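You operate a simulated robot arm through the tools that you are given. There is no shell and no other tool.

You are at the controls of a simulated robot arm. One attempt, no reset.

Task
Lift-test the red frame; turn the lock of the piece that drops to blue.
Fine: the locks are the square knobs; orange block side lock, purple strip foot lock; fingers clear of the frame's edge; lever down before the key goes on; key back in its holder.

Only the result counts: the job must be done as asked and must still hold three seconds after the hand-in. Knocking over, shifting, dropping, spilling or breaking anything else fails it.

Robot
A 7-joint arm with a two-finger parallel gripper, fixed in place. Base frame: the origin is on the floor under the middle of its stand, x ahead of it, y to its left, z up. Lengths are in m, angles in rad, forces in N, time in s.
With the tool pointing down near the work surface it reaches from about 0.1 to 0.64 m from the base axis. Its first joint turns from -1.152 to 1.152 rad. Payload 1.57 kg.
The TCP is the grasp point between the finger pads, 0.03 m short of the fingertips. In the tool frame z runs along the fingers and y along their closing line. The gripper opens to 0.08 m. The fingers are 0.017 m wide and 0.012 m thick; the gripper's body (0.04 by 0.082 m) begins 0.08 m behind the TCP.
Orientation is that of the tool frame in the base frame, as a unit quaternion [x, y, z, w]. With the fingers straight down and closing along the base's y, the tool's x points along the base's -x, its y along +y and its z along -z.

Tools
- The arm moves only by the tool jog_arm. Its argument "increments" is a list of rows, each an object of numbers (a shift or turn left out is 0, a gripper value left out holds the last): "tx", "ty", "tz": the shift along the tool's x, y, z in mm; "wx", "wy", "wz": the turn, a rotation vector about the tool's x, y, z in rad; "hand": the opening, from 0 (shut) to 1 (fully open). In form: [{"tx": .., "ty": .., "tz": .., "wx": .., "wy": .., "wz": .., "hand": ..}, ...]. A call has 1 to 20 rows; each row shifts and turns the commanded pose from where the row before left it, along the tool's axes as they then stand. A row lasts 0.2 s, in which the tool goes at most 0.05 m and 0.15 rad; a call with a longer step from one row to the next is refused whole, and so is a gripper value outside its range. Where a pose cannot be reached the arm comes as near as it can. A force on the tool above 40 N (or 10 N above the force at the start of the call, whichever is more), or a blocked arm, ends the call early, and 0.2 s more pass. The fingers move at their own pace (about 0.072 m/s each) and stop on an object; they squeeze with about 36 N. The grip force told is the motor's: it shows also when the fingers shut on nothing. Time passes only in rows, and 0.2 s behind the last, so rows that do not move let the fingers close. The reply holds the time, the measured pose of the TCP, the force on the tool along the base axes, the opening and the grip force, in the units named above and with some noise, with the torque about the TCP (base axes, N m) and any sound that the robot's microphone picked up.
- Cameras (640 x 400 px; columns grow to the right, rows downward): "scene" is fixed at [0.0545, 0.4273, 1.4328]; the picture's right is [-0.79, -0.61, 0.00], its down [-0.29, 0.38, -0.88] and it looks along [0.53, -0.70, -0.48] (base axes); focal length 354 px, centre (320, 200). "wrist" rides on the gripper at [0.072, -0.007, -0.122] in the tool frame; the picture's right is [0.09, 1.00, 0.00], its down [-0.84, 0.08, -0.54] and it looks along [-0.54, 0.05, 0.84] (tool axes); focal length 238 px, centre (320, 200). There is no depth. A picture from a camera that has moved, and an enlarged one, comes with that camera's place and axes in the base frame and with its lens.
- snapshot(camera): a new picture of that camera. It takes no simulated time.
- zoom(camera, box): a new picture of the part [left, top, right, bottom] of that camera's present view, enlarged. It takes no simulated time.
- close_job(): hands the job in; it is judged then, once.

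Places have to be worked out from the pictures, the camera data and where the tool is seen. Open the gripper and draw the arm clear of the work before you hand the job in, unless the task says otherwise.

The tools are called after ">>>" by a JSON object that holds its "fn" and its "kwargs". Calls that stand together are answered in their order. jog_arm: Moves the arm, as the interface text tells. Its arguments: {"type":"object","properties":{"increments":{"type":"array","items":{"type":"object","properties":{"tx":{"type":"number"},"ty":{"type":"number"},"tz":{"type":"number"},"wx":{"type":"number"},"wy":{"type":"number"},"wz":{"type":"number"},"hand":{"type":"number"}}}}},"required":["increments"]} The other tools are called the same way: snapshot (camera) takes a picture; zoom (camera, box) takes an enlarged picture of a part of a camera's view; close_job () hands the job in.

At the start:

```text
clock: 0.0
ee_pos: [0.3157, 0.0256, 1.2748]
ee_rot: [0.0, 1.0, 0.0, 0.0]
ft_force: [0.7, 0.6, 0.8]
ft_torque: [-0.02, -0.04, -0.02]
finger_gap: 0.0803
grip_force: 0.0
```

scene: 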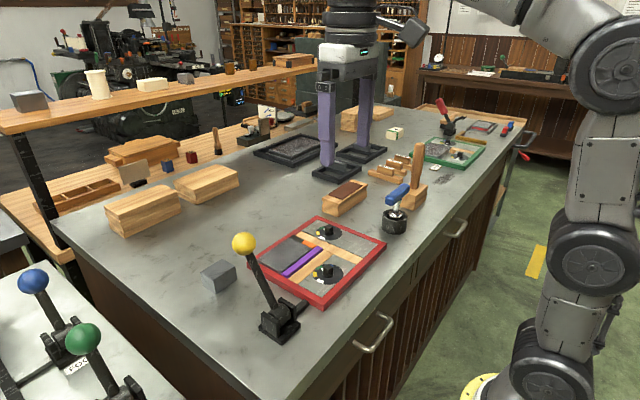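
wrist: 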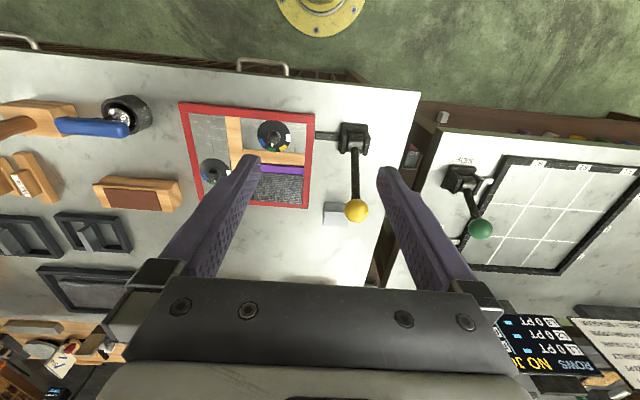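

I start by looking more closely at the scene: the red frame, lever with yellow knob, and the key with blue handle in a holder.

>>> {"fn": "zoom", "kwargs": {"camera": "scene", "box": [200, 180, 440, 350]}}

>>> {"fn": "zoom", "kwargs": {"camera": "wrist", "box": [80, 70, 440, 295]}}

>>> {"fn": "zoom", "kwargs": {"camera": "scene", "box": [310, 90, 550, 250]}}

```text
2.35 times, centred on (320, 265) of scene
camera zoom: at [0.0545, 0.4273, 1.4328], right [-0.79, -0.61, 0.0], down [-0.29, 0.38, -0.88], along [0.53, -0.7, -0.48], focal length 834 px, centre (320, 47)
```

zoom: 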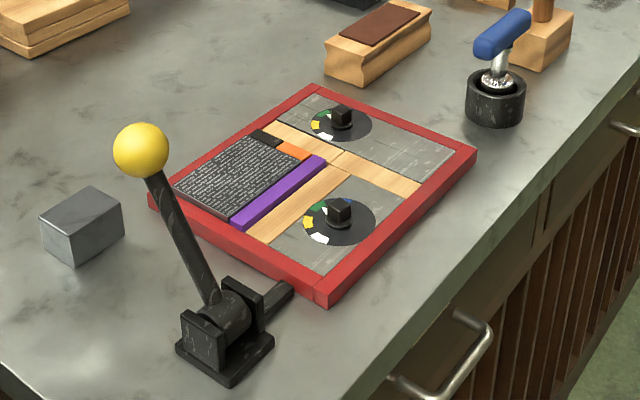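

```text
1.78 times, centred on (260, 182) of wrist
camera zoom: at [0.245, 0.0189, 1.3959], right [-0.09, 1.0, 0.0], down [0.84, 0.08, 0.54], along [0.54, 0.05, -0.84], focal length 424 px, centre (427, 231)
```

zoom: 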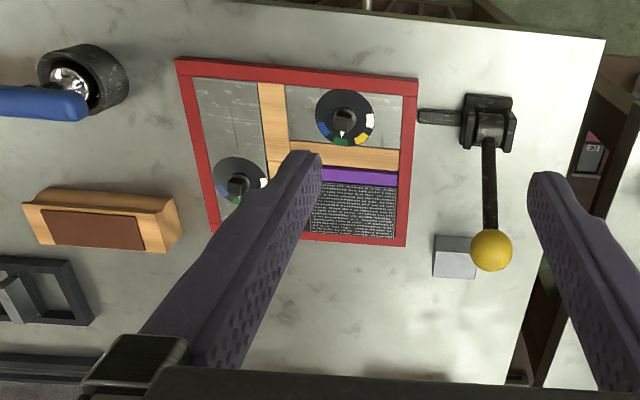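

```text
2.50 times, centred on (430, 170) of scene
camera zoom: at [0.0545, 0.4273, 1.4328], right [-0.79, -0.61, 0.0], down [-0.29, 0.38, -0.88], along [0.53, -0.7, -0.48], focal length 886 px, centre (45, 275)
```

zoom: 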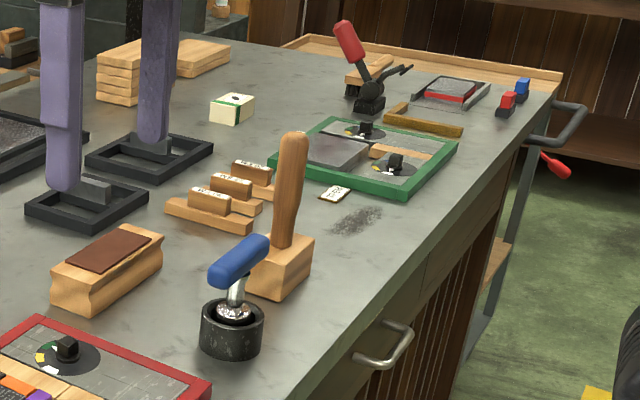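

Rough triangulation puts the red frame at x≈0.36–0.565, y≈−0.23–0.02, top z≈0.925, and the yellow ball at about (0.47, 0.10, 1.067). I move the wrist camera nearer to study the lever mechanism.

>>> {"fn": "jog_arm", "kwargs": {"increments": [{"tx": 16.4, "ty": 18.6, "tz": 31.2}, {"tx": 16.4, "ty": 18.6, "tz": 31.2}, {"tx": 16.4, "ty": 18.6, "tz": 31.2}, {"tx": 16.4, "ty": 18.6, "tz": 31.2}, {}]}}

```text
clock: 1.2
ee_pos: [0.2511, 0.1003, 1.1495]
ee_rot: [0.0, 1.0, 0.0, 0.0]
ft_force: [0.8, -0.2, -0.1]
ft_torque: [0.0, 0.01, 0.03]
finger_gap: 0.0802
grip_force: 0.1
```

The arm is at (0.251, 0.100, 1.150), clear of the work. I take pictures from here.

>>> {"fn": "snapshot", "kwargs": {"camera": "wrist"}}

>>> {"fn": "zoom", "kwargs": {"camera": "scene", "box": [220, 215, 340, 345]}}

```text
taken
camera wrist: at [0.1791, 0.0935, 1.2705], right [-0.09, 1.0, 0.0], down [0.84, 0.08, 0.54], along [0.54, 0.05, -0.84], focal length 238 px, centre (320, 200)
```

wrist: 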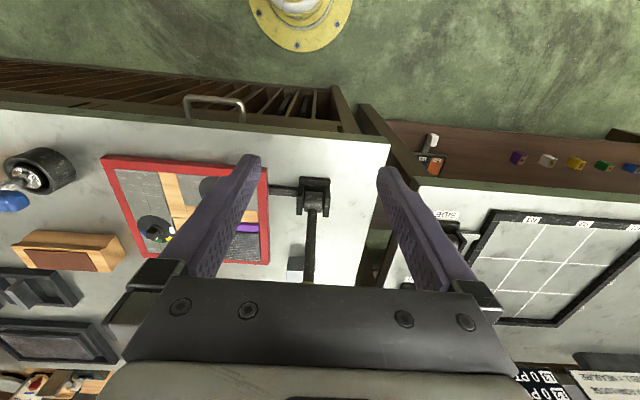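

```text
3.08 times, centred on (280, 280) of scene
camera zoom: at [0.0545, 0.4273, 1.4328], right [-0.79, -0.61, 0.0], down [-0.29, 0.38, -0.88], along [0.53, -0.7, -0.48], focal length 1090 px, centre (443, -46)
```

zoom: 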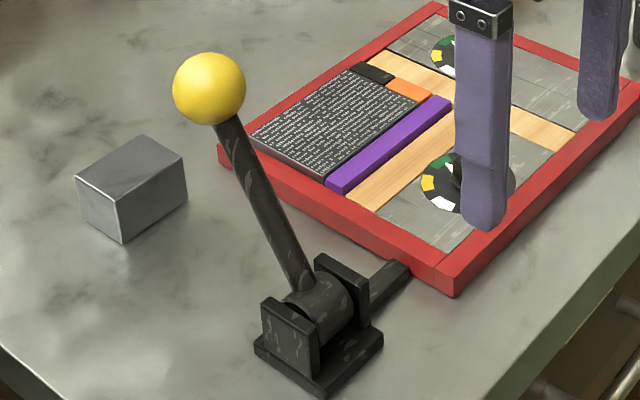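

The hinge of the lever appears to run along y with the tongue going under the frame's +y edge. I zoom in on the lever, frame and key from the wrist camera.

>>> {"fn": "zoom", "kwargs": {"camera": "wrist", "box": [240, 150, 400, 290]}}

>>> {"fn": "zoom", "kwargs": {"camera": "wrist", "box": [0, 130, 280, 290]}}

>>> {"fn": "zoom", "kwargs": {"camera": "scene", "box": [0, 250, 160, 400]}}

>>> {"fn": "zoom", "kwargs": {"camera": "scene", "box": [410, 90, 530, 180]}}

```text
2.86 times, centred on (320, 220) of wrist
camera zoom: at [0.1791, 0.0935, 1.2705], right [-0.09, 1.0, 0.0], down [0.84, 0.08, 0.54], along [0.54, 0.05, -0.84], focal length 681 px, centre (320, 143)
```

zoom: 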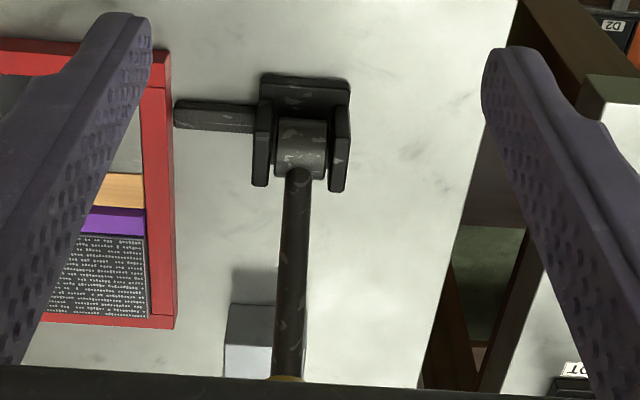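

```text
2.29 times, centred on (140, 210) of wrist
camera zoom: at [0.1791, 0.0935, 1.2705], right [-0.09, 1.0, 0.0], down [0.84, 0.08, 0.54], along [0.54, 0.05, -0.84], focal length 545 px, centre (731, 177)
```

zoom: 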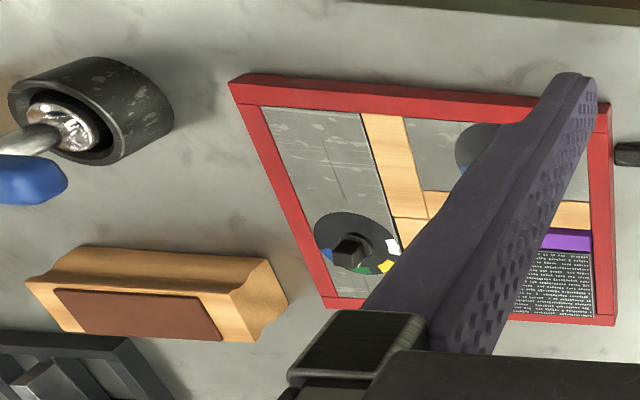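

```text
2.67 times, centred on (80, 325) of scene
camera zoom: at [0.0545, 0.4273, 1.4328], right [-0.79, -0.61, 0.0], down [-0.29, 0.38, -0.88], along [0.53, -0.7, -0.48], focal length 945 px, centre (960, -133)
```

zoom: 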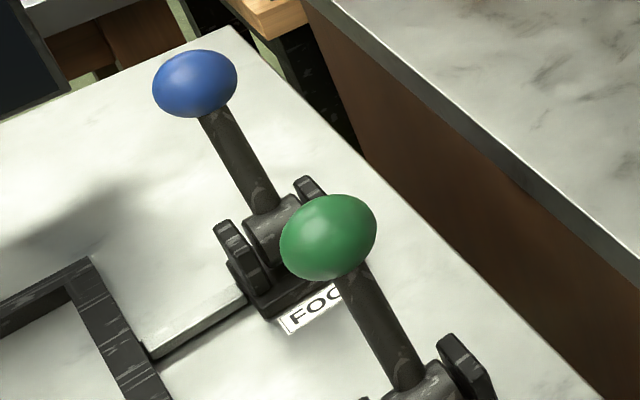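

```text
4.44 times, centred on (470, 135) of scene
camera zoom: at [0.0545, 0.4273, 1.4328], right [-0.79, -0.61, 0.0], down [-0.29, 0.38, -0.88], along [0.53, -0.7, -0.48], focal length 1575 px, centre (-347, 489)
```

zoom: 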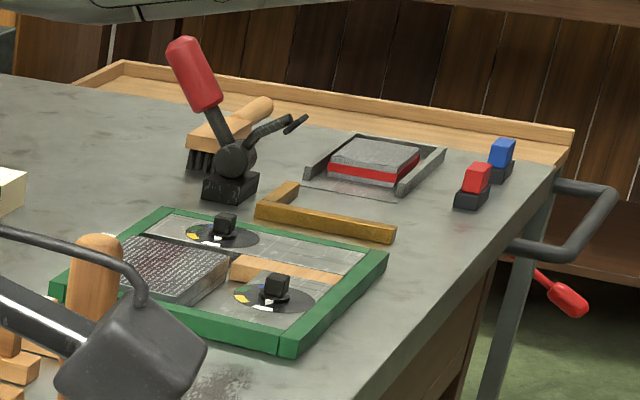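

Hinge axis triangulates to about (0.393, 0.102, 0.942), running along y, with the ball at (0.470, 0.100, 1.067). The handle therefore swings in the x–z plane, so I move above the ball with the fingers straddling it along y.

>>> {"fn": "jog_arm", "kwargs": {"increments": [{"tx": -43.8, "tz": -4}, {"tx": -43.8, "tz": -4}, {"tx": -43.8, "tz": -2}, {"tx": -43.8}, {"tx": -43.8}, {}]}}

>>> {"fn": "snapshot", "kwargs": {"camera": "wrist"}}

>>> {"fn": "snapshot", "kwargs": {"camera": "scene"}}

```text
clock: 2.6
ee_pos: [0.471, 0.0997, 1.161]
ee_rot: [0.0, 1.0, 0.0, 0.0]
ft_force: [0.1, 0.0, 0.0]
ft_torque: [0.0, -0.03, -0.02]
finger_gap: 0.0799
grip_force: 0.0
```

```text
taken
camera wrist: at [0.3989, 0.0932, 1.2817], right [-0.09, 1.0, 0.0], down [0.84, 0.08, 0.54], along [0.54, 0.05, -0.84], focal length 238 px, centre (320, 200)
```

wrist: 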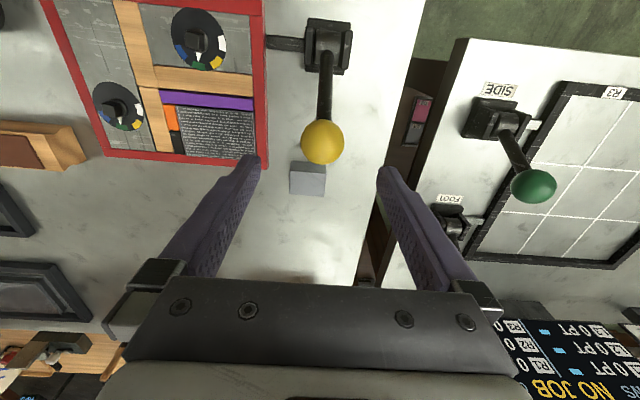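

```text
taken
```

scene: 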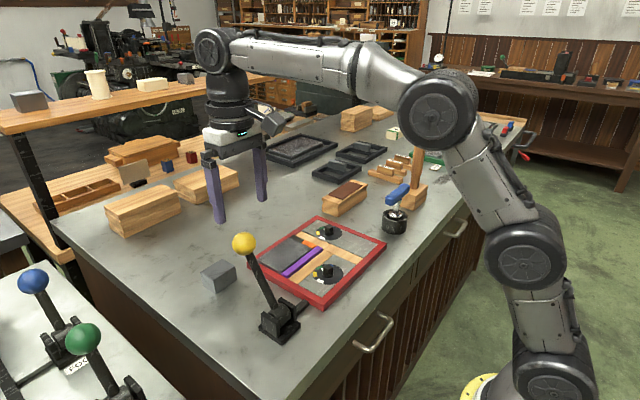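

The view from here shows the frame, dials, and a second table with side/foot signs. I zoom in on the dials and the red frame.

>>> {"fn": "zoom", "kwargs": {"camera": "wrist", "box": [40, 0, 270, 170]}}

>>> {"fn": "zoom", "kwargs": {"camera": "wrist", "box": [240, 0, 380, 220]}}

>>> {"fn": "zoom", "kwargs": {"camera": "wrist", "box": [420, 70, 640, 400]}}

>>> {"fn": "zoom", "kwargs": {"camera": "scene", "box": [250, 205, 400, 315]}}

```text
2.35 times, centred on (155, 85) of wrist
camera zoom: at [0.3989, 0.0932, 1.2817], right [-0.09, 1.0, 0.0], down [0.84, 0.08, 0.54], along [0.54, 0.05, -0.84], focal length 561 px, centre (708, 471)
```

zoom: 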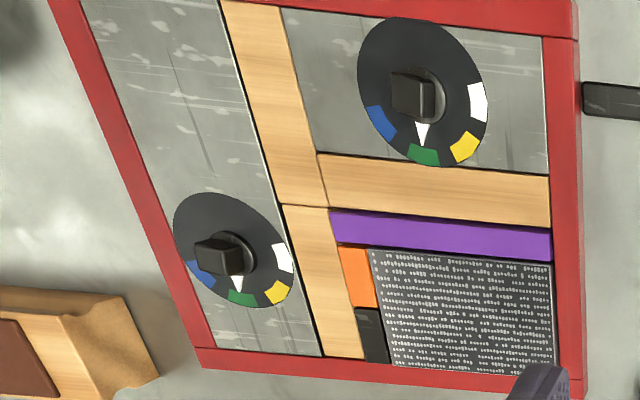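

```text
1.82 times, centred on (310, 110) of wrist
camera zoom: at [0.3989, 0.0932, 1.2817], right [-0.09, 1.0, 0.0], down [0.84, 0.08, 0.54], along [0.54, 0.05, -0.84], focal length 433 px, centre (338, 364)
```

zoom: 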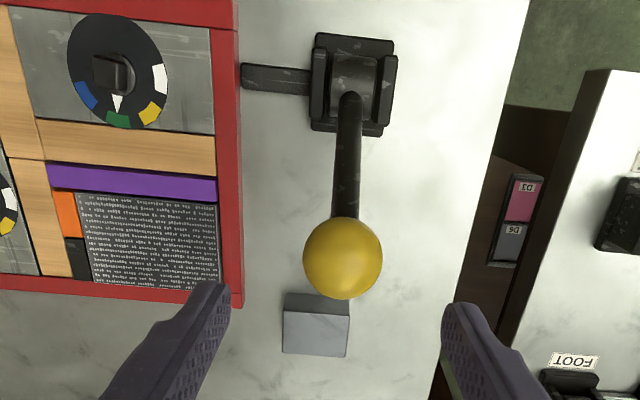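

```text
1.21 times, centred on (530, 235) of wrist
camera zoom: at [0.3989, 0.0932, 1.2817], right [-0.09, 1.0, 0.0], down [0.84, 0.08, 0.54], along [0.54, 0.05, -0.84], focal length 289 px, centre (66, 158)
```

zoom: 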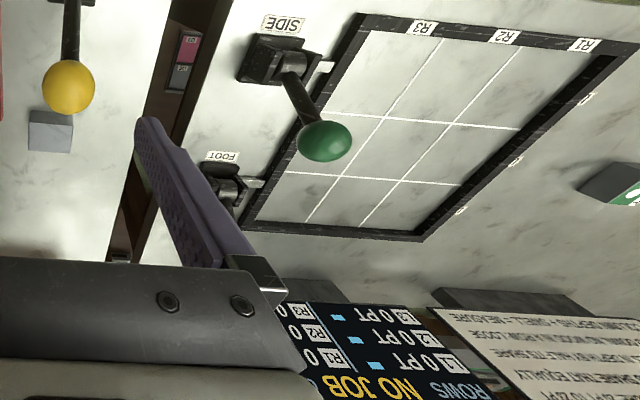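

```text
3.64 times, centred on (325, 260) of scene
camera zoom: at [0.0546, 0.4273, 1.4328], right [-0.79, -0.61, 0.0], down [-0.29, 0.38, -0.88], along [0.53, -0.7, -0.48], focal length 1288 px, centre (302, -18)
```

zoom: 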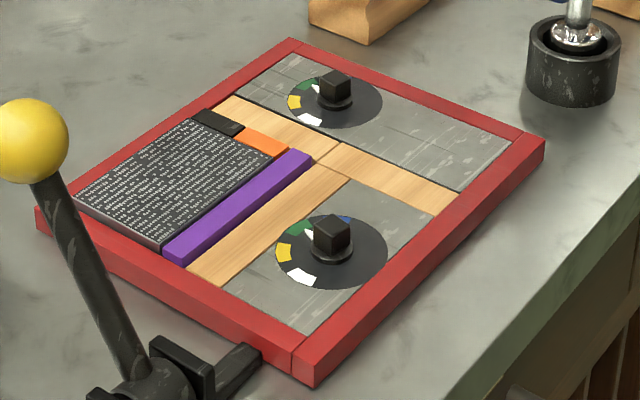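

Both dials have a white pointer now at green (+x side), with blue toward −y. The ball refines to (0.470, 0.101, 1.067); I lower the open fingers around it.

>>> {"fn": "jog_arm", "kwargs": {"increments": [{"tz": 25, "ty": 1.3, "tx": 1}, {"tz": 25}, {"tz": 22}, {"tz": 22}, {}]}}

>>> {"fn": "snapshot", "kwargs": {"camera": "wrist"}}

>>> {"fn": "zoom", "kwargs": {"camera": "scene", "box": [180, 180, 340, 340]}}

```text
clock: 3.8
ee_pos: [0.4699, 0.102, 1.0648]
ee_rot: [0.0, 1.0, 0.0, 0.001]
ft_force: [-0.2, 0.4, -0.5]
ft_torque: [0.0, 0.0, 0.01]
finger_gap: 0.08
grip_force: 0.0
```

```text
taken
camera wrist: at [0.3974, 0.0947, 1.1872], right [-0.09, 1.0, 0.0], down [0.84, 0.08, 0.54], along [0.54, 0.05, -0.84], focal length 238 px, centre (320, 200)
```

wrist: 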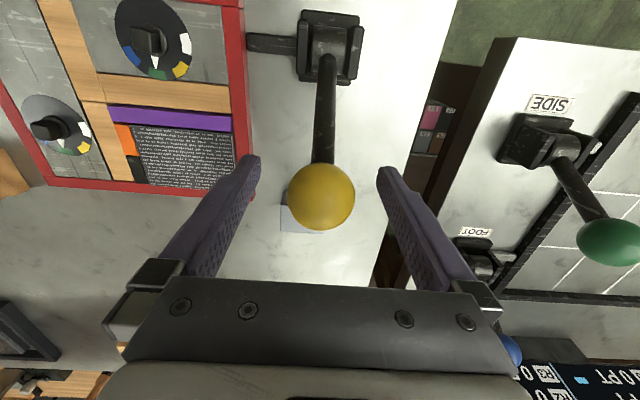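

```text
2.50 times, centred on (260, 260) of scene
camera zoom: at [0.0545, 0.4273, 1.4328], right [-0.79, -0.61, 0.0], down [-0.29, 0.38, -0.88], along [0.53, -0.7, -0.48], focal length 886 px, centre (470, 50)
```

zoom: 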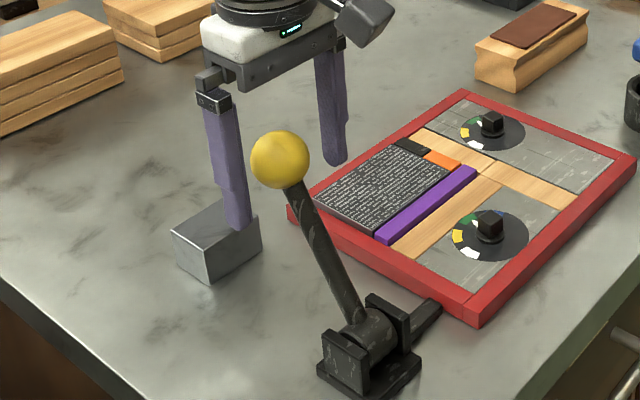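

The ball sits centred between the fingers at the TCP. I close the gripper on it.

>>> {"fn": "jog_arm", "kwargs": {"increments": [{"hand": 0.4}, {"hand": 0.4}, {"hand": 0.4}, {"hand": 0.4}]}}

```text
clock: 4.8
ee_pos: [0.4688, 0.1035, 1.0652]
ee_rot: [0.001, 1.0, 0.002, 0.001]
ft_force: [1.4, 10.6, -1.0]
ft_torque: [0.15, -0.05, 0.06]
finger_gap: 0.0415
grip_force: 44.8
```

Ball gripped (41.5 mm), with a slight sideways pull showing the ball is ~2 mm further +y. I relieve that and test a small pull of the ball back toward the robot (−x, +z along the arc).

>>> {"fn": "jog_arm", "kwargs": {"increments": [{"ty": 2.5}, {"tx": 3, "tz": -1.8}, {"tx": 3, "tz": -1.8}, {}]}}

```text
clock: 5.8
ee_pos: [0.4643, 0.1032, 1.0692]
ee_rot: [0.001, 1.0, -0.001, 0.0]
ft_force: [11.4, -7.0, -11.4]
ft_torque: [-0.07, -1.2, -0.13]
finger_gap: 0.0412
grip_force: 45.0
```

Some resistance (~14 N) but the ball followed by about 6 mm. I check the pictures for frame movement.

>>> {"fn": "zoom", "kwargs": {"camera": "scene", "box": [200, 200, 400, 340]}}

>>> {"fn": "snapshot", "kwargs": {"camera": "wrist"}}

```text
2.86 times, centred on (300, 270) of scene
camera zoom: at [0.055, 0.4271, 1.4328], right [-0.79, -0.61, 0.0], down [-0.29, 0.38, -0.88], along [0.53, -0.7, -0.48], focal length 1012 px, centre (377, 0)
```

zoom: 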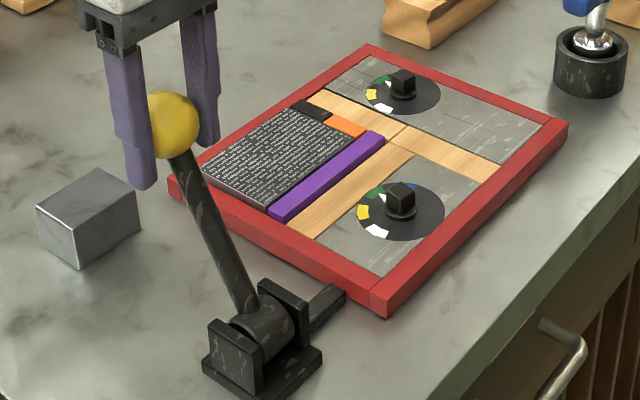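

```text
taken
camera wrist: at [0.3921, 0.0963, 1.1903], right [-0.09, 1.0, 0.0], down [0.84, 0.08, 0.54], along [0.54, 0.05, -0.84], focal length 238 px, centre (320, 200)
```

wrist: 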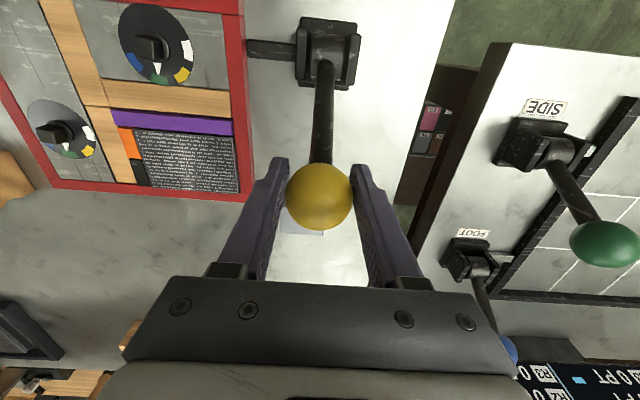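

No hard stop: the ball moved about 6 mm along the arc. I continue pulling toward the robot to about 70° elevation, watching the force.

>>> {"fn": "jog_arm", "kwargs": {"increments": [{"ty": -1}, {"tx": 4.8, "tz": -2.8}, {"tx": 4.8, "tz": -2.8}, {"tx": 5.8, "tz": -2.4}, {"tx": 5.8, "tz": -2.4}, {}]}}

>>> {"fn": "zoom", "kwargs": {"camera": "scene", "box": [200, 200, 400, 340]}}

```text
clock: 7.2
ee_pos: [0.4431, 0.1026, 1.0787]
ee_rot: [0.0, 1.0, 0.0, 0.0]
ft_force: [11.8, -9.1, -10.9]
ft_torque: [-0.01, -1.12, -0.09]
finger_gap: 0.0415
grip_force: 45.2
```

```text
2.86 times, centred on (300, 270) of scene
camera zoom: at [0.055, 0.427, 1.4329], right [-0.79, -0.61, 0.0], down [-0.29, 0.38, -0.88], along [0.53, -0.7, -0.48], focal length 1012 px, centre (377, 0)
```

zoom: 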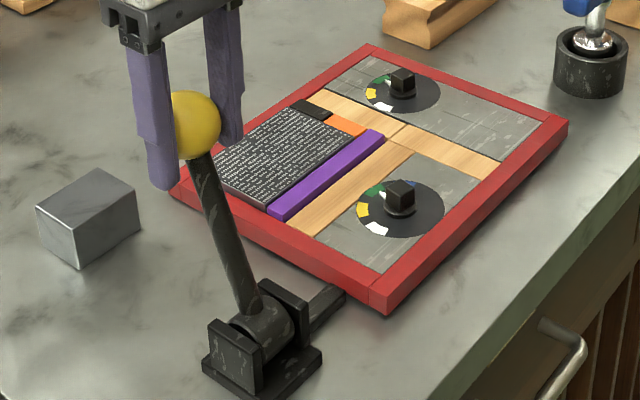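

The lever moves with steady friction (~12 N); the frame hasn't visibly lifted yet. I carry on up to vertical (90°).

>>> {"fn": "jog_arm", "kwargs": {"increments": [{"ty": -1.5}, {"tx": 8.1, "tz": -2.6}, {"tx": 8.2, "tz": -2.2}, {"tx": 8.2, "tz": -1.8}, {"tx": 8.4, "tz": -1.2}, {"tx": 8.4, "tz": -0.7}, {"tx": 8.5, "tz": -0.3}, {}]}}

>>> {"fn": "zoom", "kwargs": {"camera": "scene", "box": [200, 200, 400, 340]}}

```text
clock: 9.0
ee_pos: [0.3931, 0.102, 1.0894]
ee_rot: [0.0, 1.0, 0.0, 0.002]
ft_force: [9.6, 12.3, 3.5]
ft_torque: [0.13, -0.79, 0.04]
finger_gap: 0.0404
grip_force: 45.4
```

```text
2.86 times, centred on (300, 270) of scene
camera zoom: at [0.0548, 0.4276, 1.4327], right [-0.79, -0.61, 0.0], down [-0.29, 0.38, -0.88], along [0.53, -0.7, -0.48], focal length 1012 px, centre (377, 0)
```

zoom: 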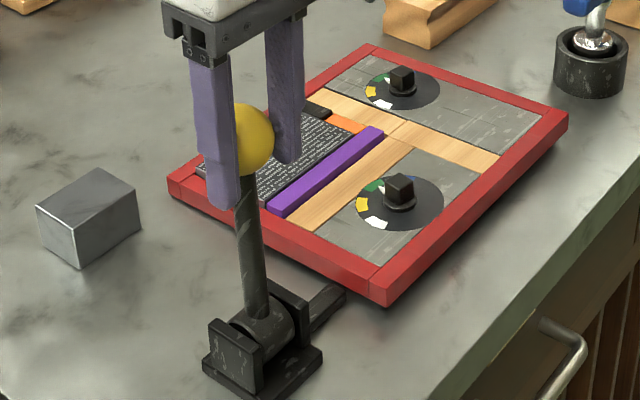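

The frame's near corner has begun to rise (about 5 mm), so pulling toward the robot lifts it. I continue to 110°.

>>> {"fn": "jog_arm", "kwargs": {"increments": [{"ty": 1}, {"tx": 6.4, "tz": 0.2}, {"tx": 6.3, "tz": 0.4}, {"tx": 6.3, "tz": 0.7}, {"tx": 6.3, "tz": 0.9}, {"tx": 6.2, "tz": 1.2}, {"tx": 6.2, "tz": 1.6}, {"tx": 6.1, "tz": 1.8}, {"tx": 6.0, "tz": 2.0}, {}]}}

>>> {"fn": "zoom", "kwargs": {"camera": "scene", "box": [200, 200, 400, 340]}}

```text
clock: 11.2
ee_pos: [0.3433, 0.1019, 1.0779]
ee_rot: [0.0, 1.0, 0.0, 0.0]
ft_force: [-0.1, 0.2, -0.1]
ft_torque: [-0.05, 0.0, 0.02]
finger_gap: 0.032
grip_force: 0.1
```

```text
2.86 times, centred on (300, 270) of scene
camera zoom: at [0.0545, 0.4273, 1.4328], right [-0.79, -0.61, 0.0], down [-0.29, 0.38, -0.88], along [0.53, -0.7, -0.48], focal length 1012 px, centre (377, 0)
```

zoom: 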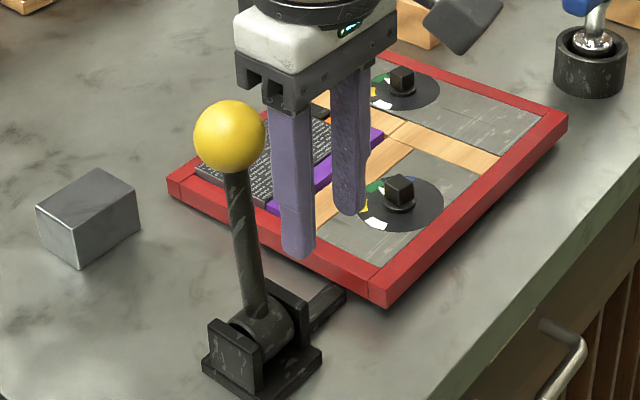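

The ball slipped from the grip near vertical (gap fell to 32 mm), and the lever stays there on its own; probably its stop. I retreat upward to see the frame from both cameras.

>>> {"fn": "jog_arm", "kwargs": {"increments": [{"tx": 30, "tz": -30}, {"tx": 30, "tz": -35}, {"tx": 20, "tz": -40, "hand": 1}, {}]}}

>>> {"fn": "snapshot", "kwargs": {"camera": "wrist"}}

>>> {"fn": "zoom", "kwargs": {"camera": "scene", "box": [230, 200, 410, 320]}}

```text
clock: 12.2
ee_pos: [0.2601, 0.1022, 1.1825]
ee_rot: [0.001, 1.0, 0.001, -0.001]
ft_force: [-0.5, 0.8, -1.2]
ft_torque: [-0.02, 0.01, 0.02]
finger_gap: 0.0802
grip_force: 0.1
```

```text
taken
camera wrist: at [0.1894, 0.0956, 1.3059], right [-0.09, 1.0, 0.0], down [0.84, 0.08, 0.54], along [0.54, 0.05, -0.84], focal length 238 px, centre (320, 200)
```

wrist: 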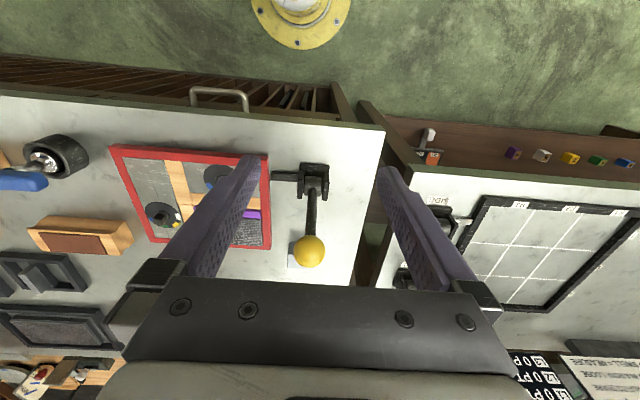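

```text
3.33 times, centred on (320, 260) of scene
camera zoom: at [0.0545, 0.4273, 1.4328], right [-0.79, -0.61, 0.0], down [-0.29, 0.38, -0.88], along [0.53, -0.7, -0.48], focal length 1181 px, centre (320, 0)
```

zoom: 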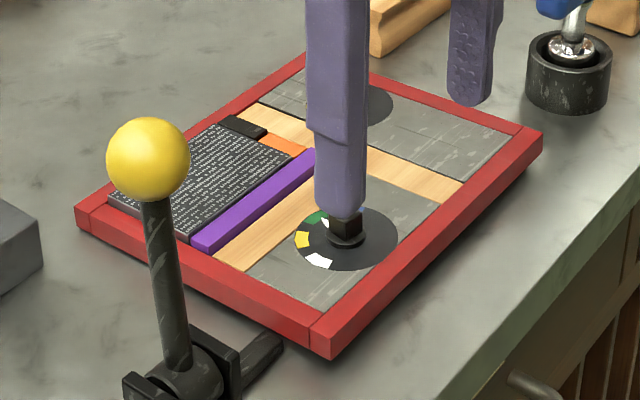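

The fingers block the view of the frame. I move the gripper to the −y side and higher for a clear look at the lifted frame and the key.

>>> {"fn": "jog_arm", "kwargs": {"increments": [{"tx": -3, "ty": -42, "tz": -12}, {"tx": -3, "ty": -42, "tz": -12}, {"tx": -3, "ty": -42, "tz": -12}, {"tx": -3, "ty": -42, "tz": -12}, {"tx": -3, "ty": -42, "tz": -12}, {"tx": -3, "ty": -42, "tz": -10}, {}]}}

>>> {"fn": "snapshot", "kwargs": {"camera": "wrist"}}

>>> {"fn": "zoom", "kwargs": {"camera": "scene", "box": [250, 200, 400, 310]}}

```text
clock: 13.8
ee_pos: [0.2797, -0.1502, 1.2549]
ee_rot: [-0.001, 1.0, 0.0, -0.001]
ft_force: [0.3, -1.0, -0.1]
ft_torque: [0.0, 0.01, -0.03]
finger_gap: 0.0801
grip_force: 0.2
```

```text
taken
camera wrist: at [0.2078, -0.1572, 1.3765], right [-0.09, 1.0, 0.0], down [0.84, 0.08, 0.54], along [0.54, 0.05, -0.84], focal length 238 px, centre (320, 200)
```

wrist: 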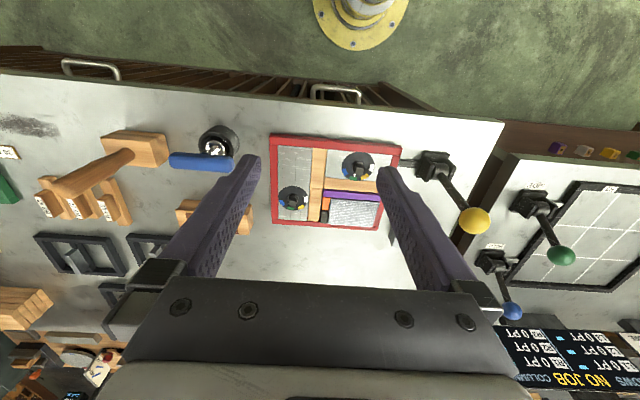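

```text
3.64 times, centred on (325, 255) of scene
camera zoom: at [0.0545, 0.4272, 1.4328], right [-0.79, -0.61, 0.0], down [-0.29, 0.38, -0.88], along [0.53, -0.7, -0.48], focal length 1288 px, centre (302, 0)
```

zoom: 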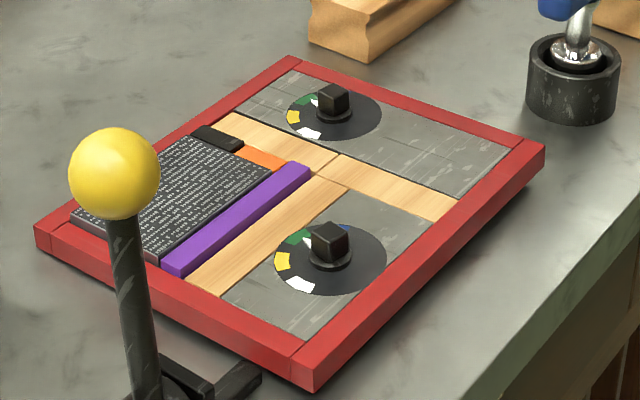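

The orange block looks lower relative to its neighbours now. I zoom in tightly to compare.

>>> {"fn": "zoom", "kwargs": {"camera": "scene", "box": [292, 220, 348, 256]}}

>>> {"fn": "zoom", "kwargs": {"camera": "scene", "box": [260, 230, 350, 290]}}

>>> {"fn": "zoom", "kwargs": {"camera": "wrist", "box": [260, 120, 420, 240]}}

>>> {"fn": "zoom", "kwargs": {"camera": "wrist", "box": [100, 110, 260, 230]}}

```text
11.11 times, centred on (320, 238) of scene
camera zoom: at [0.0545, 0.4272, 1.4328], right [-0.79, -0.61, 0.0], down [-0.29, 0.38, -0.88], along [0.53, -0.7, -0.48], focal length 3937 px, centre (320, -222)
```

zoom: 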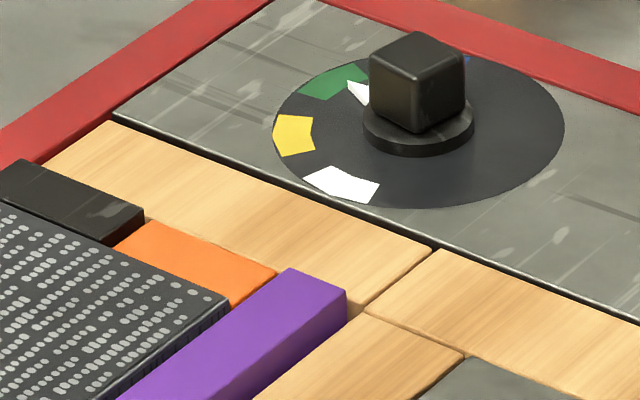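

```text
6.67 times, centred on (305, 260) of scene
camera zoom: at [0.0545, 0.4272, 1.4328], right [-0.79, -0.61, 0.0], down [-0.29, 0.38, -0.88], along [0.53, -0.7, -0.48], focal length 2362 px, centre (420, -200)
```

zoom: 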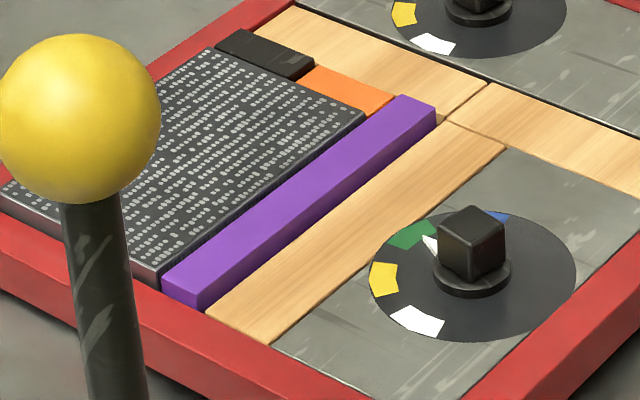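

```text
3.33 times, centred on (340, 180) of wrist
camera zoom: at [0.2078, -0.1572, 1.3765], right [-0.09, 1.0, 0.0], down [0.84, 0.08, 0.54], along [0.54, 0.05, -0.84], focal length 794 px, centre (253, 267)
```

zoom: 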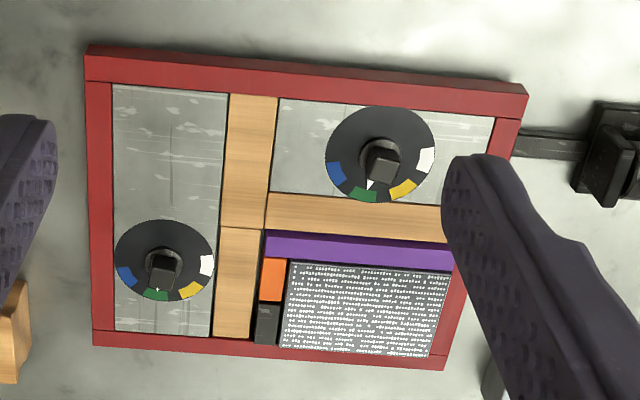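

```text
3.33 times, centred on (180, 170) of wrist
camera zoom: at [0.2078, -0.1572, 1.3765], right [-0.09, 1.0, 0.0], down [0.84, 0.08, 0.54], along [0.54, 0.05, -0.84], focal length 794 px, centre (787, 300)
```

zoom: 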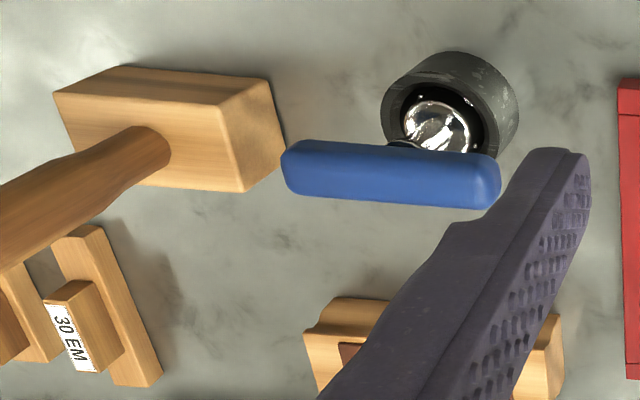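

I want a direct before/after comparison: I return to exactly the earlier pose above the ball (0.471, 0.100, 1.161), from which I have a pre-lift picture.

>>> {"fn": "jog_arm", "kwargs": {"increments": [{"tx": -27.3, "ty": 35.7, "tz": 7.0}, {"tx": -27.3, "ty": 35.7, "tz": 7.0}, {"tx": -27.3, "ty": 35.7, "tz": 7.0}, {"tx": -27.3, "ty": 35.7, "tz": 7.0}, {"tx": -27.3, "ty": 35.7, "tz": 7.0}, {"tx": -27.3, "ty": 35.7, "tz": 7.0}, {"tx": -27.3, "ty": 35.7, "tz": 7.0}, {"tz": 22}, {"tz": 22}, {}]}}

>>> {"fn": "zoom", "kwargs": {"camera": "wrist", "box": [40, 0, 270, 170]}}

>>> {"fn": "zoom", "kwargs": {"camera": "scene", "box": [250, 205, 400, 315]}}

>>> {"fn": "zoom", "kwargs": {"camera": "wrist", "box": [140, 60, 270, 170]}}

```text
clock: 16.0
ee_pos: [0.4709, 0.0997, 1.16]
ee_rot: [0.0, 1.0, 0.0, 0.0]
ft_force: [0.2, -0.9, 0.6]
ft_torque: [-0.03, 0.01, -0.01]
finger_gap: 0.08
grip_force: 0.0
```

```text
2.35 times, centred on (155, 85) of wrist
camera zoom: at [0.3999, 0.0939, 1.2833], right [-0.09, 1.0, 0.0], down [0.84, 0.08, 0.54], along [0.54, 0.05, -0.84], focal length 561 px, centre (708, 471)
```

zoom: 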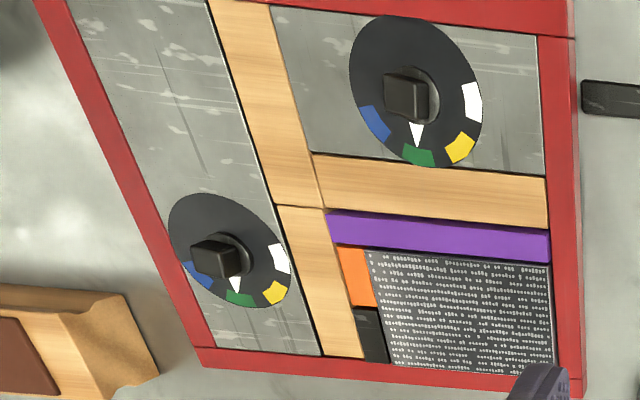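

```text
3.64 times, centred on (325, 260) of scene
camera zoom: at [0.0545, 0.4273, 1.4328], right [-0.79, -0.61, 0.0], down [-0.29, 0.38, -0.88], along [0.53, -0.7, -0.48], focal length 1288 px, centre (302, -18)
```

zoom: 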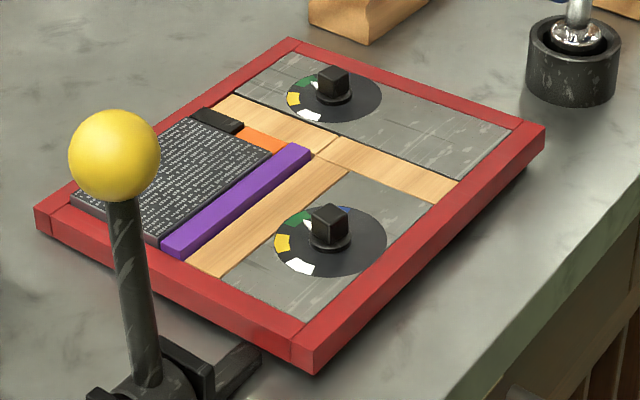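

```text
3.64 times, centred on (205, 115) of wrist
camera zoom: at [0.3999, 0.0939, 1.2833], right [-0.09, 1.0, 0.0], down [0.84, 0.08, 0.54], along [0.54, 0.05, -0.84], focal length 867 px, centre (738, 509)
```

zoom: 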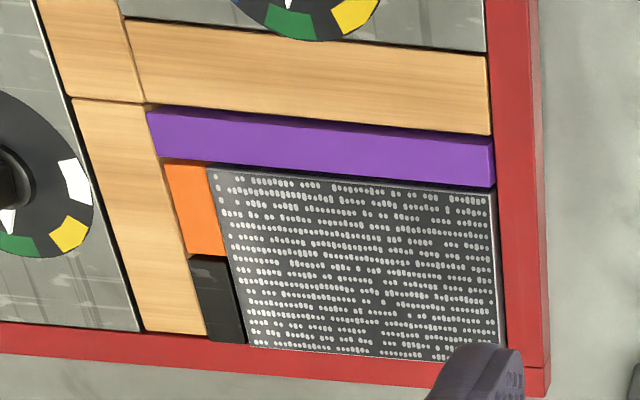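

From this view I can't yet be sure which piece is low, and I doubt the lever is at the end of its travel. I'll close the fingers, come down on the +x side of the ball and push it a bit further to find its stop.

>>> {"fn": "jog_arm", "kwargs": {"increments": [{"hand": 0, "tx": 10.5, "ty": 1.4}, {"tx": 10.5, "ty": 1.4}, {}, {"tz": 25}, {"tz": 25}, {"tz": 25}, {}]}}

>>> {"fn": "snapshot", "kwargs": {"camera": "wrist"}}

>>> {"fn": "zoom", "kwargs": {"camera": "scene", "box": [200, 190, 400, 320]}}

```text
clock: 17.6
ee_pos: [0.4501, 0.1027, 1.0868]
ee_rot: [0.0, 1.0, 0.0, 0.0]
ft_force: [0.7, -0.8, -0.4]
ft_torque: [-0.04, -0.01, -0.03]
finger_gap: 0.0
grip_force: 21.5
```

```text
taken
camera wrist: at [0.3786, 0.0968, 1.2081], right [-0.09, 1.0, 0.0], down [0.84, 0.08, 0.54], along [0.54, 0.05, -0.84], focal length 238 px, centre (320, 200)
```

wrist: 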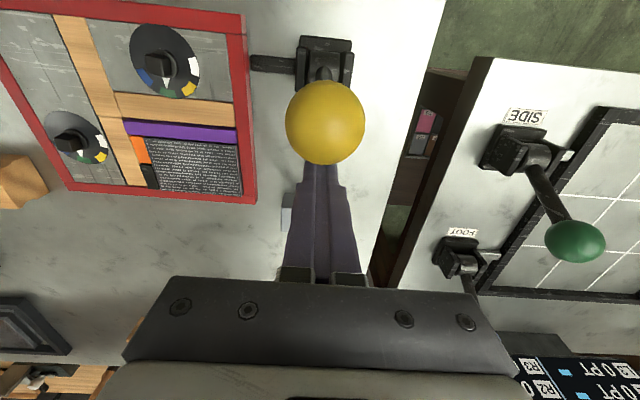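

```text
3.08 times, centred on (300, 255) of scene
camera zoom: at [0.0545, 0.4273, 1.4328], right [-0.79, -0.61, 0.0], down [-0.29, 0.38, -0.88], along [0.53, -0.7, -0.48], focal length 1090 px, centre (382, 31)
```

zoom: 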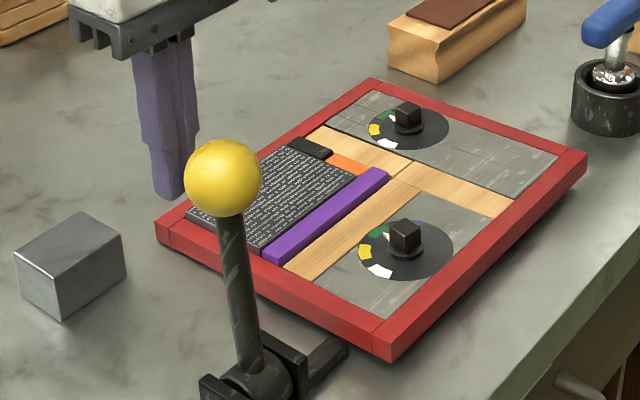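

Fingers are closed behind the ball. I push gently toward −x in small steps.

>>> {"fn": "jog_arm", "kwargs": {"increments": [{"tx": 5}, {"tx": 5}, {"tx": 3}, {"tx": 3}, {"tx": 3}, {}]}}

```text
clock: 19.0
ee_pos: [0.4306, 0.1037, 1.0859]
ee_rot: [0.0, 1.0, 0.0, 0.0]
ft_force: [3.3, 0.5, 3.2]
ft_torque: [-0.03, 0.32, 0.01]
finger_gap: 0.0
grip_force: 21.6
```

Contact with the ball (3 N). I keep pushing in small steps.

>>> {"fn": "jog_arm", "kwargs": {"increments": [{"tx": 3}, {"tx": 3}, {"tx": 3}, {"tx": 3}, {}]}}

>>> {"fn": "zoom", "kwargs": {"camera": "scene", "box": [200, 190, 400, 320]}}

```text
clock: 20.2
ee_pos: [0.4194, 0.103, 1.0856]
ee_rot: [-0.001, 1.0, 0.0, 0.0]
ft_force: [5.8, -0.6, 2.8]
ft_torque: [0.02, 0.01, 0.01]
finger_gap: 0.0
grip_force: 21.3
```

```text
3.08 times, centred on (300, 255) of scene
camera zoom: at [0.0547, 0.4272, 1.4328], right [-0.79, -0.61, 0.0], down [-0.29, 0.38, -0.88], along [0.53, -0.7, -0.48], focal length 1090 px, centre (382, 31)
```

zoom: 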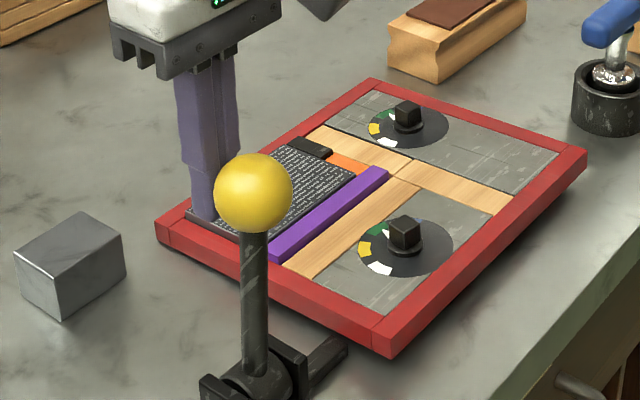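

Not at its stop: the ball moves with only ~6 N and the frame rises further. I keep pushing.

>>> {"fn": "jog_arm", "kwargs": {"increments": [{"tx": 4}, {"tx": 4}, {"tx": 4, "tz": 0.5}, {"tx": 4, "tz": 0.5}, {"tx": 4, "tz": 1}, {}]}}

>>> {"fn": "zoom", "kwargs": {"camera": "scene", "box": [200, 190, 400, 320]}}

```text
clock: 21.6
ee_pos: [0.3991, 0.1031, 1.0844]
ee_rot: [0.0, 1.0, 0.0, 0.0]
ft_force: [5.6, -0.2, 2.4]
ft_torque: [-0.01, -0.01, 0.01]
finger_gap: 0.0
grip_force: 21.1
```

```text
3.08 times, centred on (300, 255) of scene
camera zoom: at [0.0547, 0.4272, 1.4328], right [-0.79, -0.61, 0.0], down [-0.29, 0.38, -0.88], along [0.53, -0.7, -0.48], focal length 1090 px, centre (382, 31)
```

zoom: 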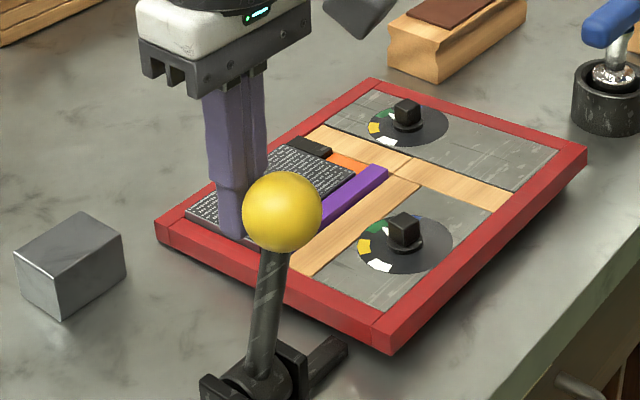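

Still moving smoothly with ~6 N and the frame keeps rising. I continue along the arc.

>>> {"fn": "jog_arm", "kwargs": {"increments": [{"tx": 5, "tz": 0.8}, {"tx": 5, "tz": 1.0}, {"tx": 5, "tz": 1.2}, {"tx": 5, "tz": 1.4}, {"tx": 5, "tz": 1.6}, {"tx": 5, "tz": 1.8}, {}]}}

>>> {"fn": "zoom", "kwargs": {"camera": "scene", "box": [200, 190, 400, 320]}}

```text
clock: 23.2
ee_pos: [0.3697, 0.1019, 1.0775]
ee_rot: [0.0, 1.0, 0.0, 0.001]
ft_force: [4.7, -0.7, 1.1]
ft_torque: [0.01, -0.03, 0.0]
finger_gap: 0.0
grip_force: 20.9
```

```text
3.08 times, centred on (300, 255) of scene
camera zoom: at [0.0547, 0.4272, 1.4328], right [-0.79, -0.61, 0.0], down [-0.29, 0.38, -0.88], along [0.53, -0.7, -0.48], focal length 1090 px, centre (382, 31)
```

zoom: 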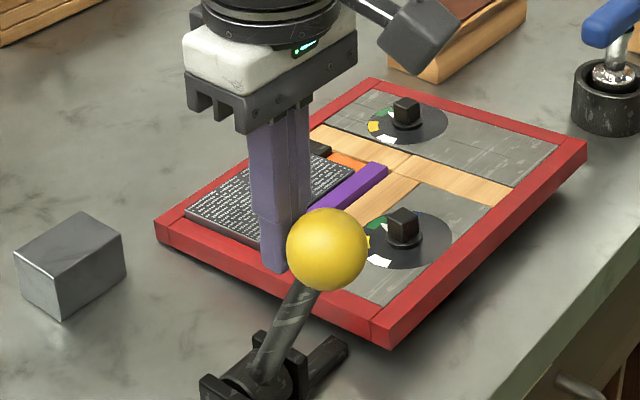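

Still moving freely; the frame's near corner is ~15 mm up. I continue at constant height so the fingertips stay clear of the rod.

>>> {"fn": "jog_arm", "kwargs": {"increments": [{"tx": 5}, {"tx": 5}, {"tx": 5}, {"tx": 5}, {"tx": 5}, {"tx": 5}, {}]}}

>>> {"fn": "zoom", "kwargs": {"camera": "scene", "box": [200, 190, 400, 320]}}

```text
clock: 24.3
ee_pos: [0.3531, 0.1031, 1.0785]
ee_rot: [0.001, 1.0, 0.001, 0.01]
ft_force: [8.8, 0.0, -2.5]
ft_torque: [-0.07, -0.16, 0.02]
finger_gap: 0.0
grip_force: 21.3
stopped in row 5: the force on the tool passed its limit at 45 N (the readings are from after the stop); the commanded pose is now the measured one
```

```text
3.08 times, centred on (300, 255) of scene
camera zoom: at [0.0548, 0.4273, 1.4328], right [-0.79, -0.61, 0.0], down [-0.29, 0.38, -0.88], along [0.53, -0.7, -0.48], focal length 1090 px, centre (382, 31)
```

zoom: 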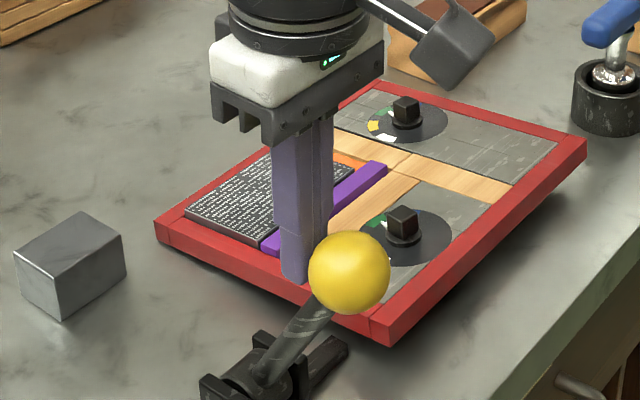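

The lever hit its stop at about 118° (force limit). I back off slightly, go up, and move away to view the fully lifted frame.

>>> {"fn": "jog_arm", "kwargs": {"increments": [{"tx": -8}, {"tx": -4, "tz": -20}, {"tz": -45}, {"tz": -45}, {"tz": -30, "ty": -35, "tx": 10}, {"ty": -45, "tx": 15}, {"ty": -45, "tx": 15}, {"ty": -45, "tx": 15}, {"ty": -45, "tx": 15}, {"ty": -40, "tx": 10, "hand": 1}, {}]}}

>>> {"fn": "zoom", "kwargs": {"camera": "scene", "box": [250, 200, 400, 310]}}

>>> {"fn": "zoom", "kwargs": {"camera": "scene", "box": [292, 220, 348, 256]}}

>>> {"fn": "snapshot", "kwargs": {"camera": "wrist"}}

```text
clock: 26.7
ee_pos: [0.2828, -0.1529, 1.2146]
ee_rot: [0.0, 1.0, 0.001, 0.009]
ft_force: [1.0, 0.0, 0.1]
ft_torque: [0.01, -0.01, 0.01]
finger_gap: 0.0797
grip_force: 0.7
```

```text
3.64 times, centred on (325, 255) of scene
camera zoom: at [0.0545, 0.4272, 1.4328], right [-0.79, -0.61, 0.0], down [-0.29, 0.38, -0.88], along [0.53, -0.7, -0.48], focal length 1288 px, centre (302, 0)
```

zoom: 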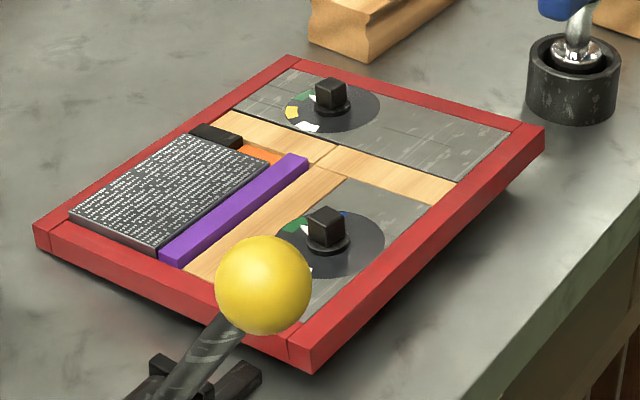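

```text
11.11 times, centred on (320, 238) of scene
camera zoom: at [0.0545, 0.4272, 1.4328], right [-0.79, -0.61, 0.0], down [-0.29, 0.38, -0.88], along [0.53, -0.7, -0.48], focal length 3937 px, centre (320, -222)
```

zoom: 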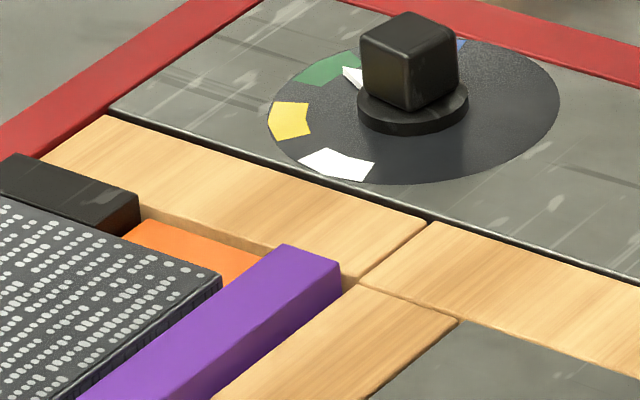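

```text
taken
camera wrist: at [0.2095, -0.1592, 1.3351], right [-0.09, 1.0, 0.0], down [0.83, 0.08, 0.56], along [0.55, 0.05, -0.83], focal length 238 px, centre (320, 200)
```

wrist: 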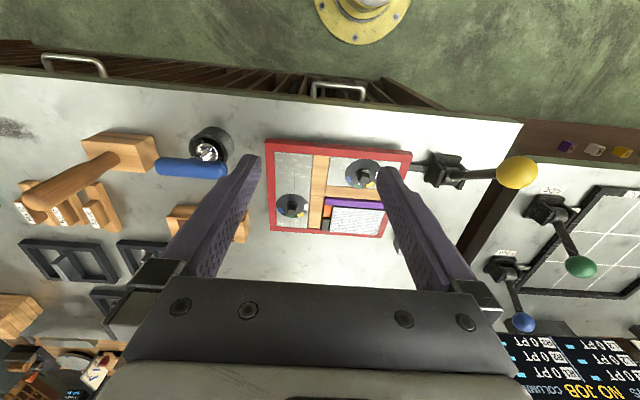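

The orange block has clearly sunk below its neighbours while the purple strip stayed up, so the side lock (the dial at −y) is the one to turn to blue. First I lower the lever: I go to the −x side of the ball with closed fingers.

>>> {"fn": "jog_arm", "kwargs": {"increments": [{"wy": 0.018, "hand": 0}, {"ty": 42.5, "tx": 5.5}, {"ty": 42.5, "tx": 5.5}, {"ty": 42.5, "tx": 5.5}, {"ty": 42.5, "tx": 5.5}, {"ty": 42.5, "tx": 5.5}, {"ty": 42.5, "tx": 5.5}, {"tz": 40}, {"tz": 40}, {"tz": 38}, {}]}}

>>> {"fn": "snapshot", "kwargs": {"camera": "wrist"}}

>>> {"fn": "snapshot", "kwargs": {"camera": "scene"}}

```text
clock: 29.1
ee_pos: [0.2493, 0.1027, 1.0964]
ee_rot: [0.0, 1.0, 0.001, 0.001]
ft_force: [-0.9, -0.2, 0.3]
ft_torque: [0.01, -0.01, 0.01]
finger_gap: 0.0002
grip_force: 20.7
```

```text
taken
camera wrist: at [0.1785, 0.0962, 1.2183], right [-0.09, 1.0, 0.0], down [0.84, 0.08, 0.54], along [0.54, 0.05, -0.84], focal length 238 px, centre (320, 200)
```

wrist: 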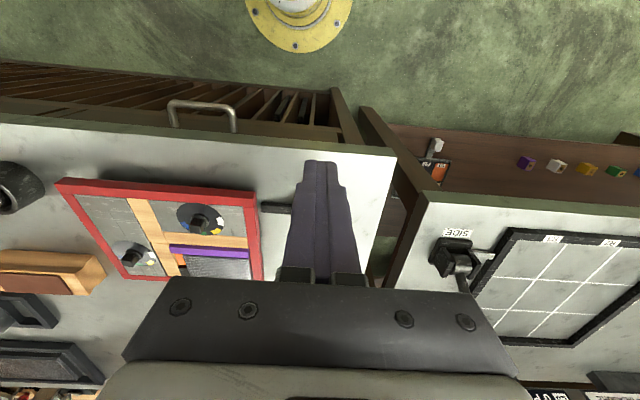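

```text
taken
```

scene: 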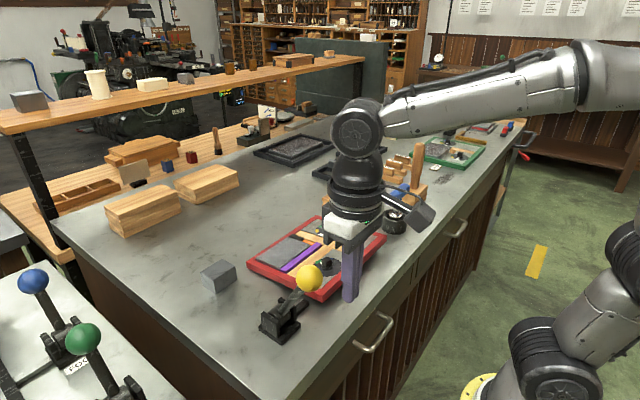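

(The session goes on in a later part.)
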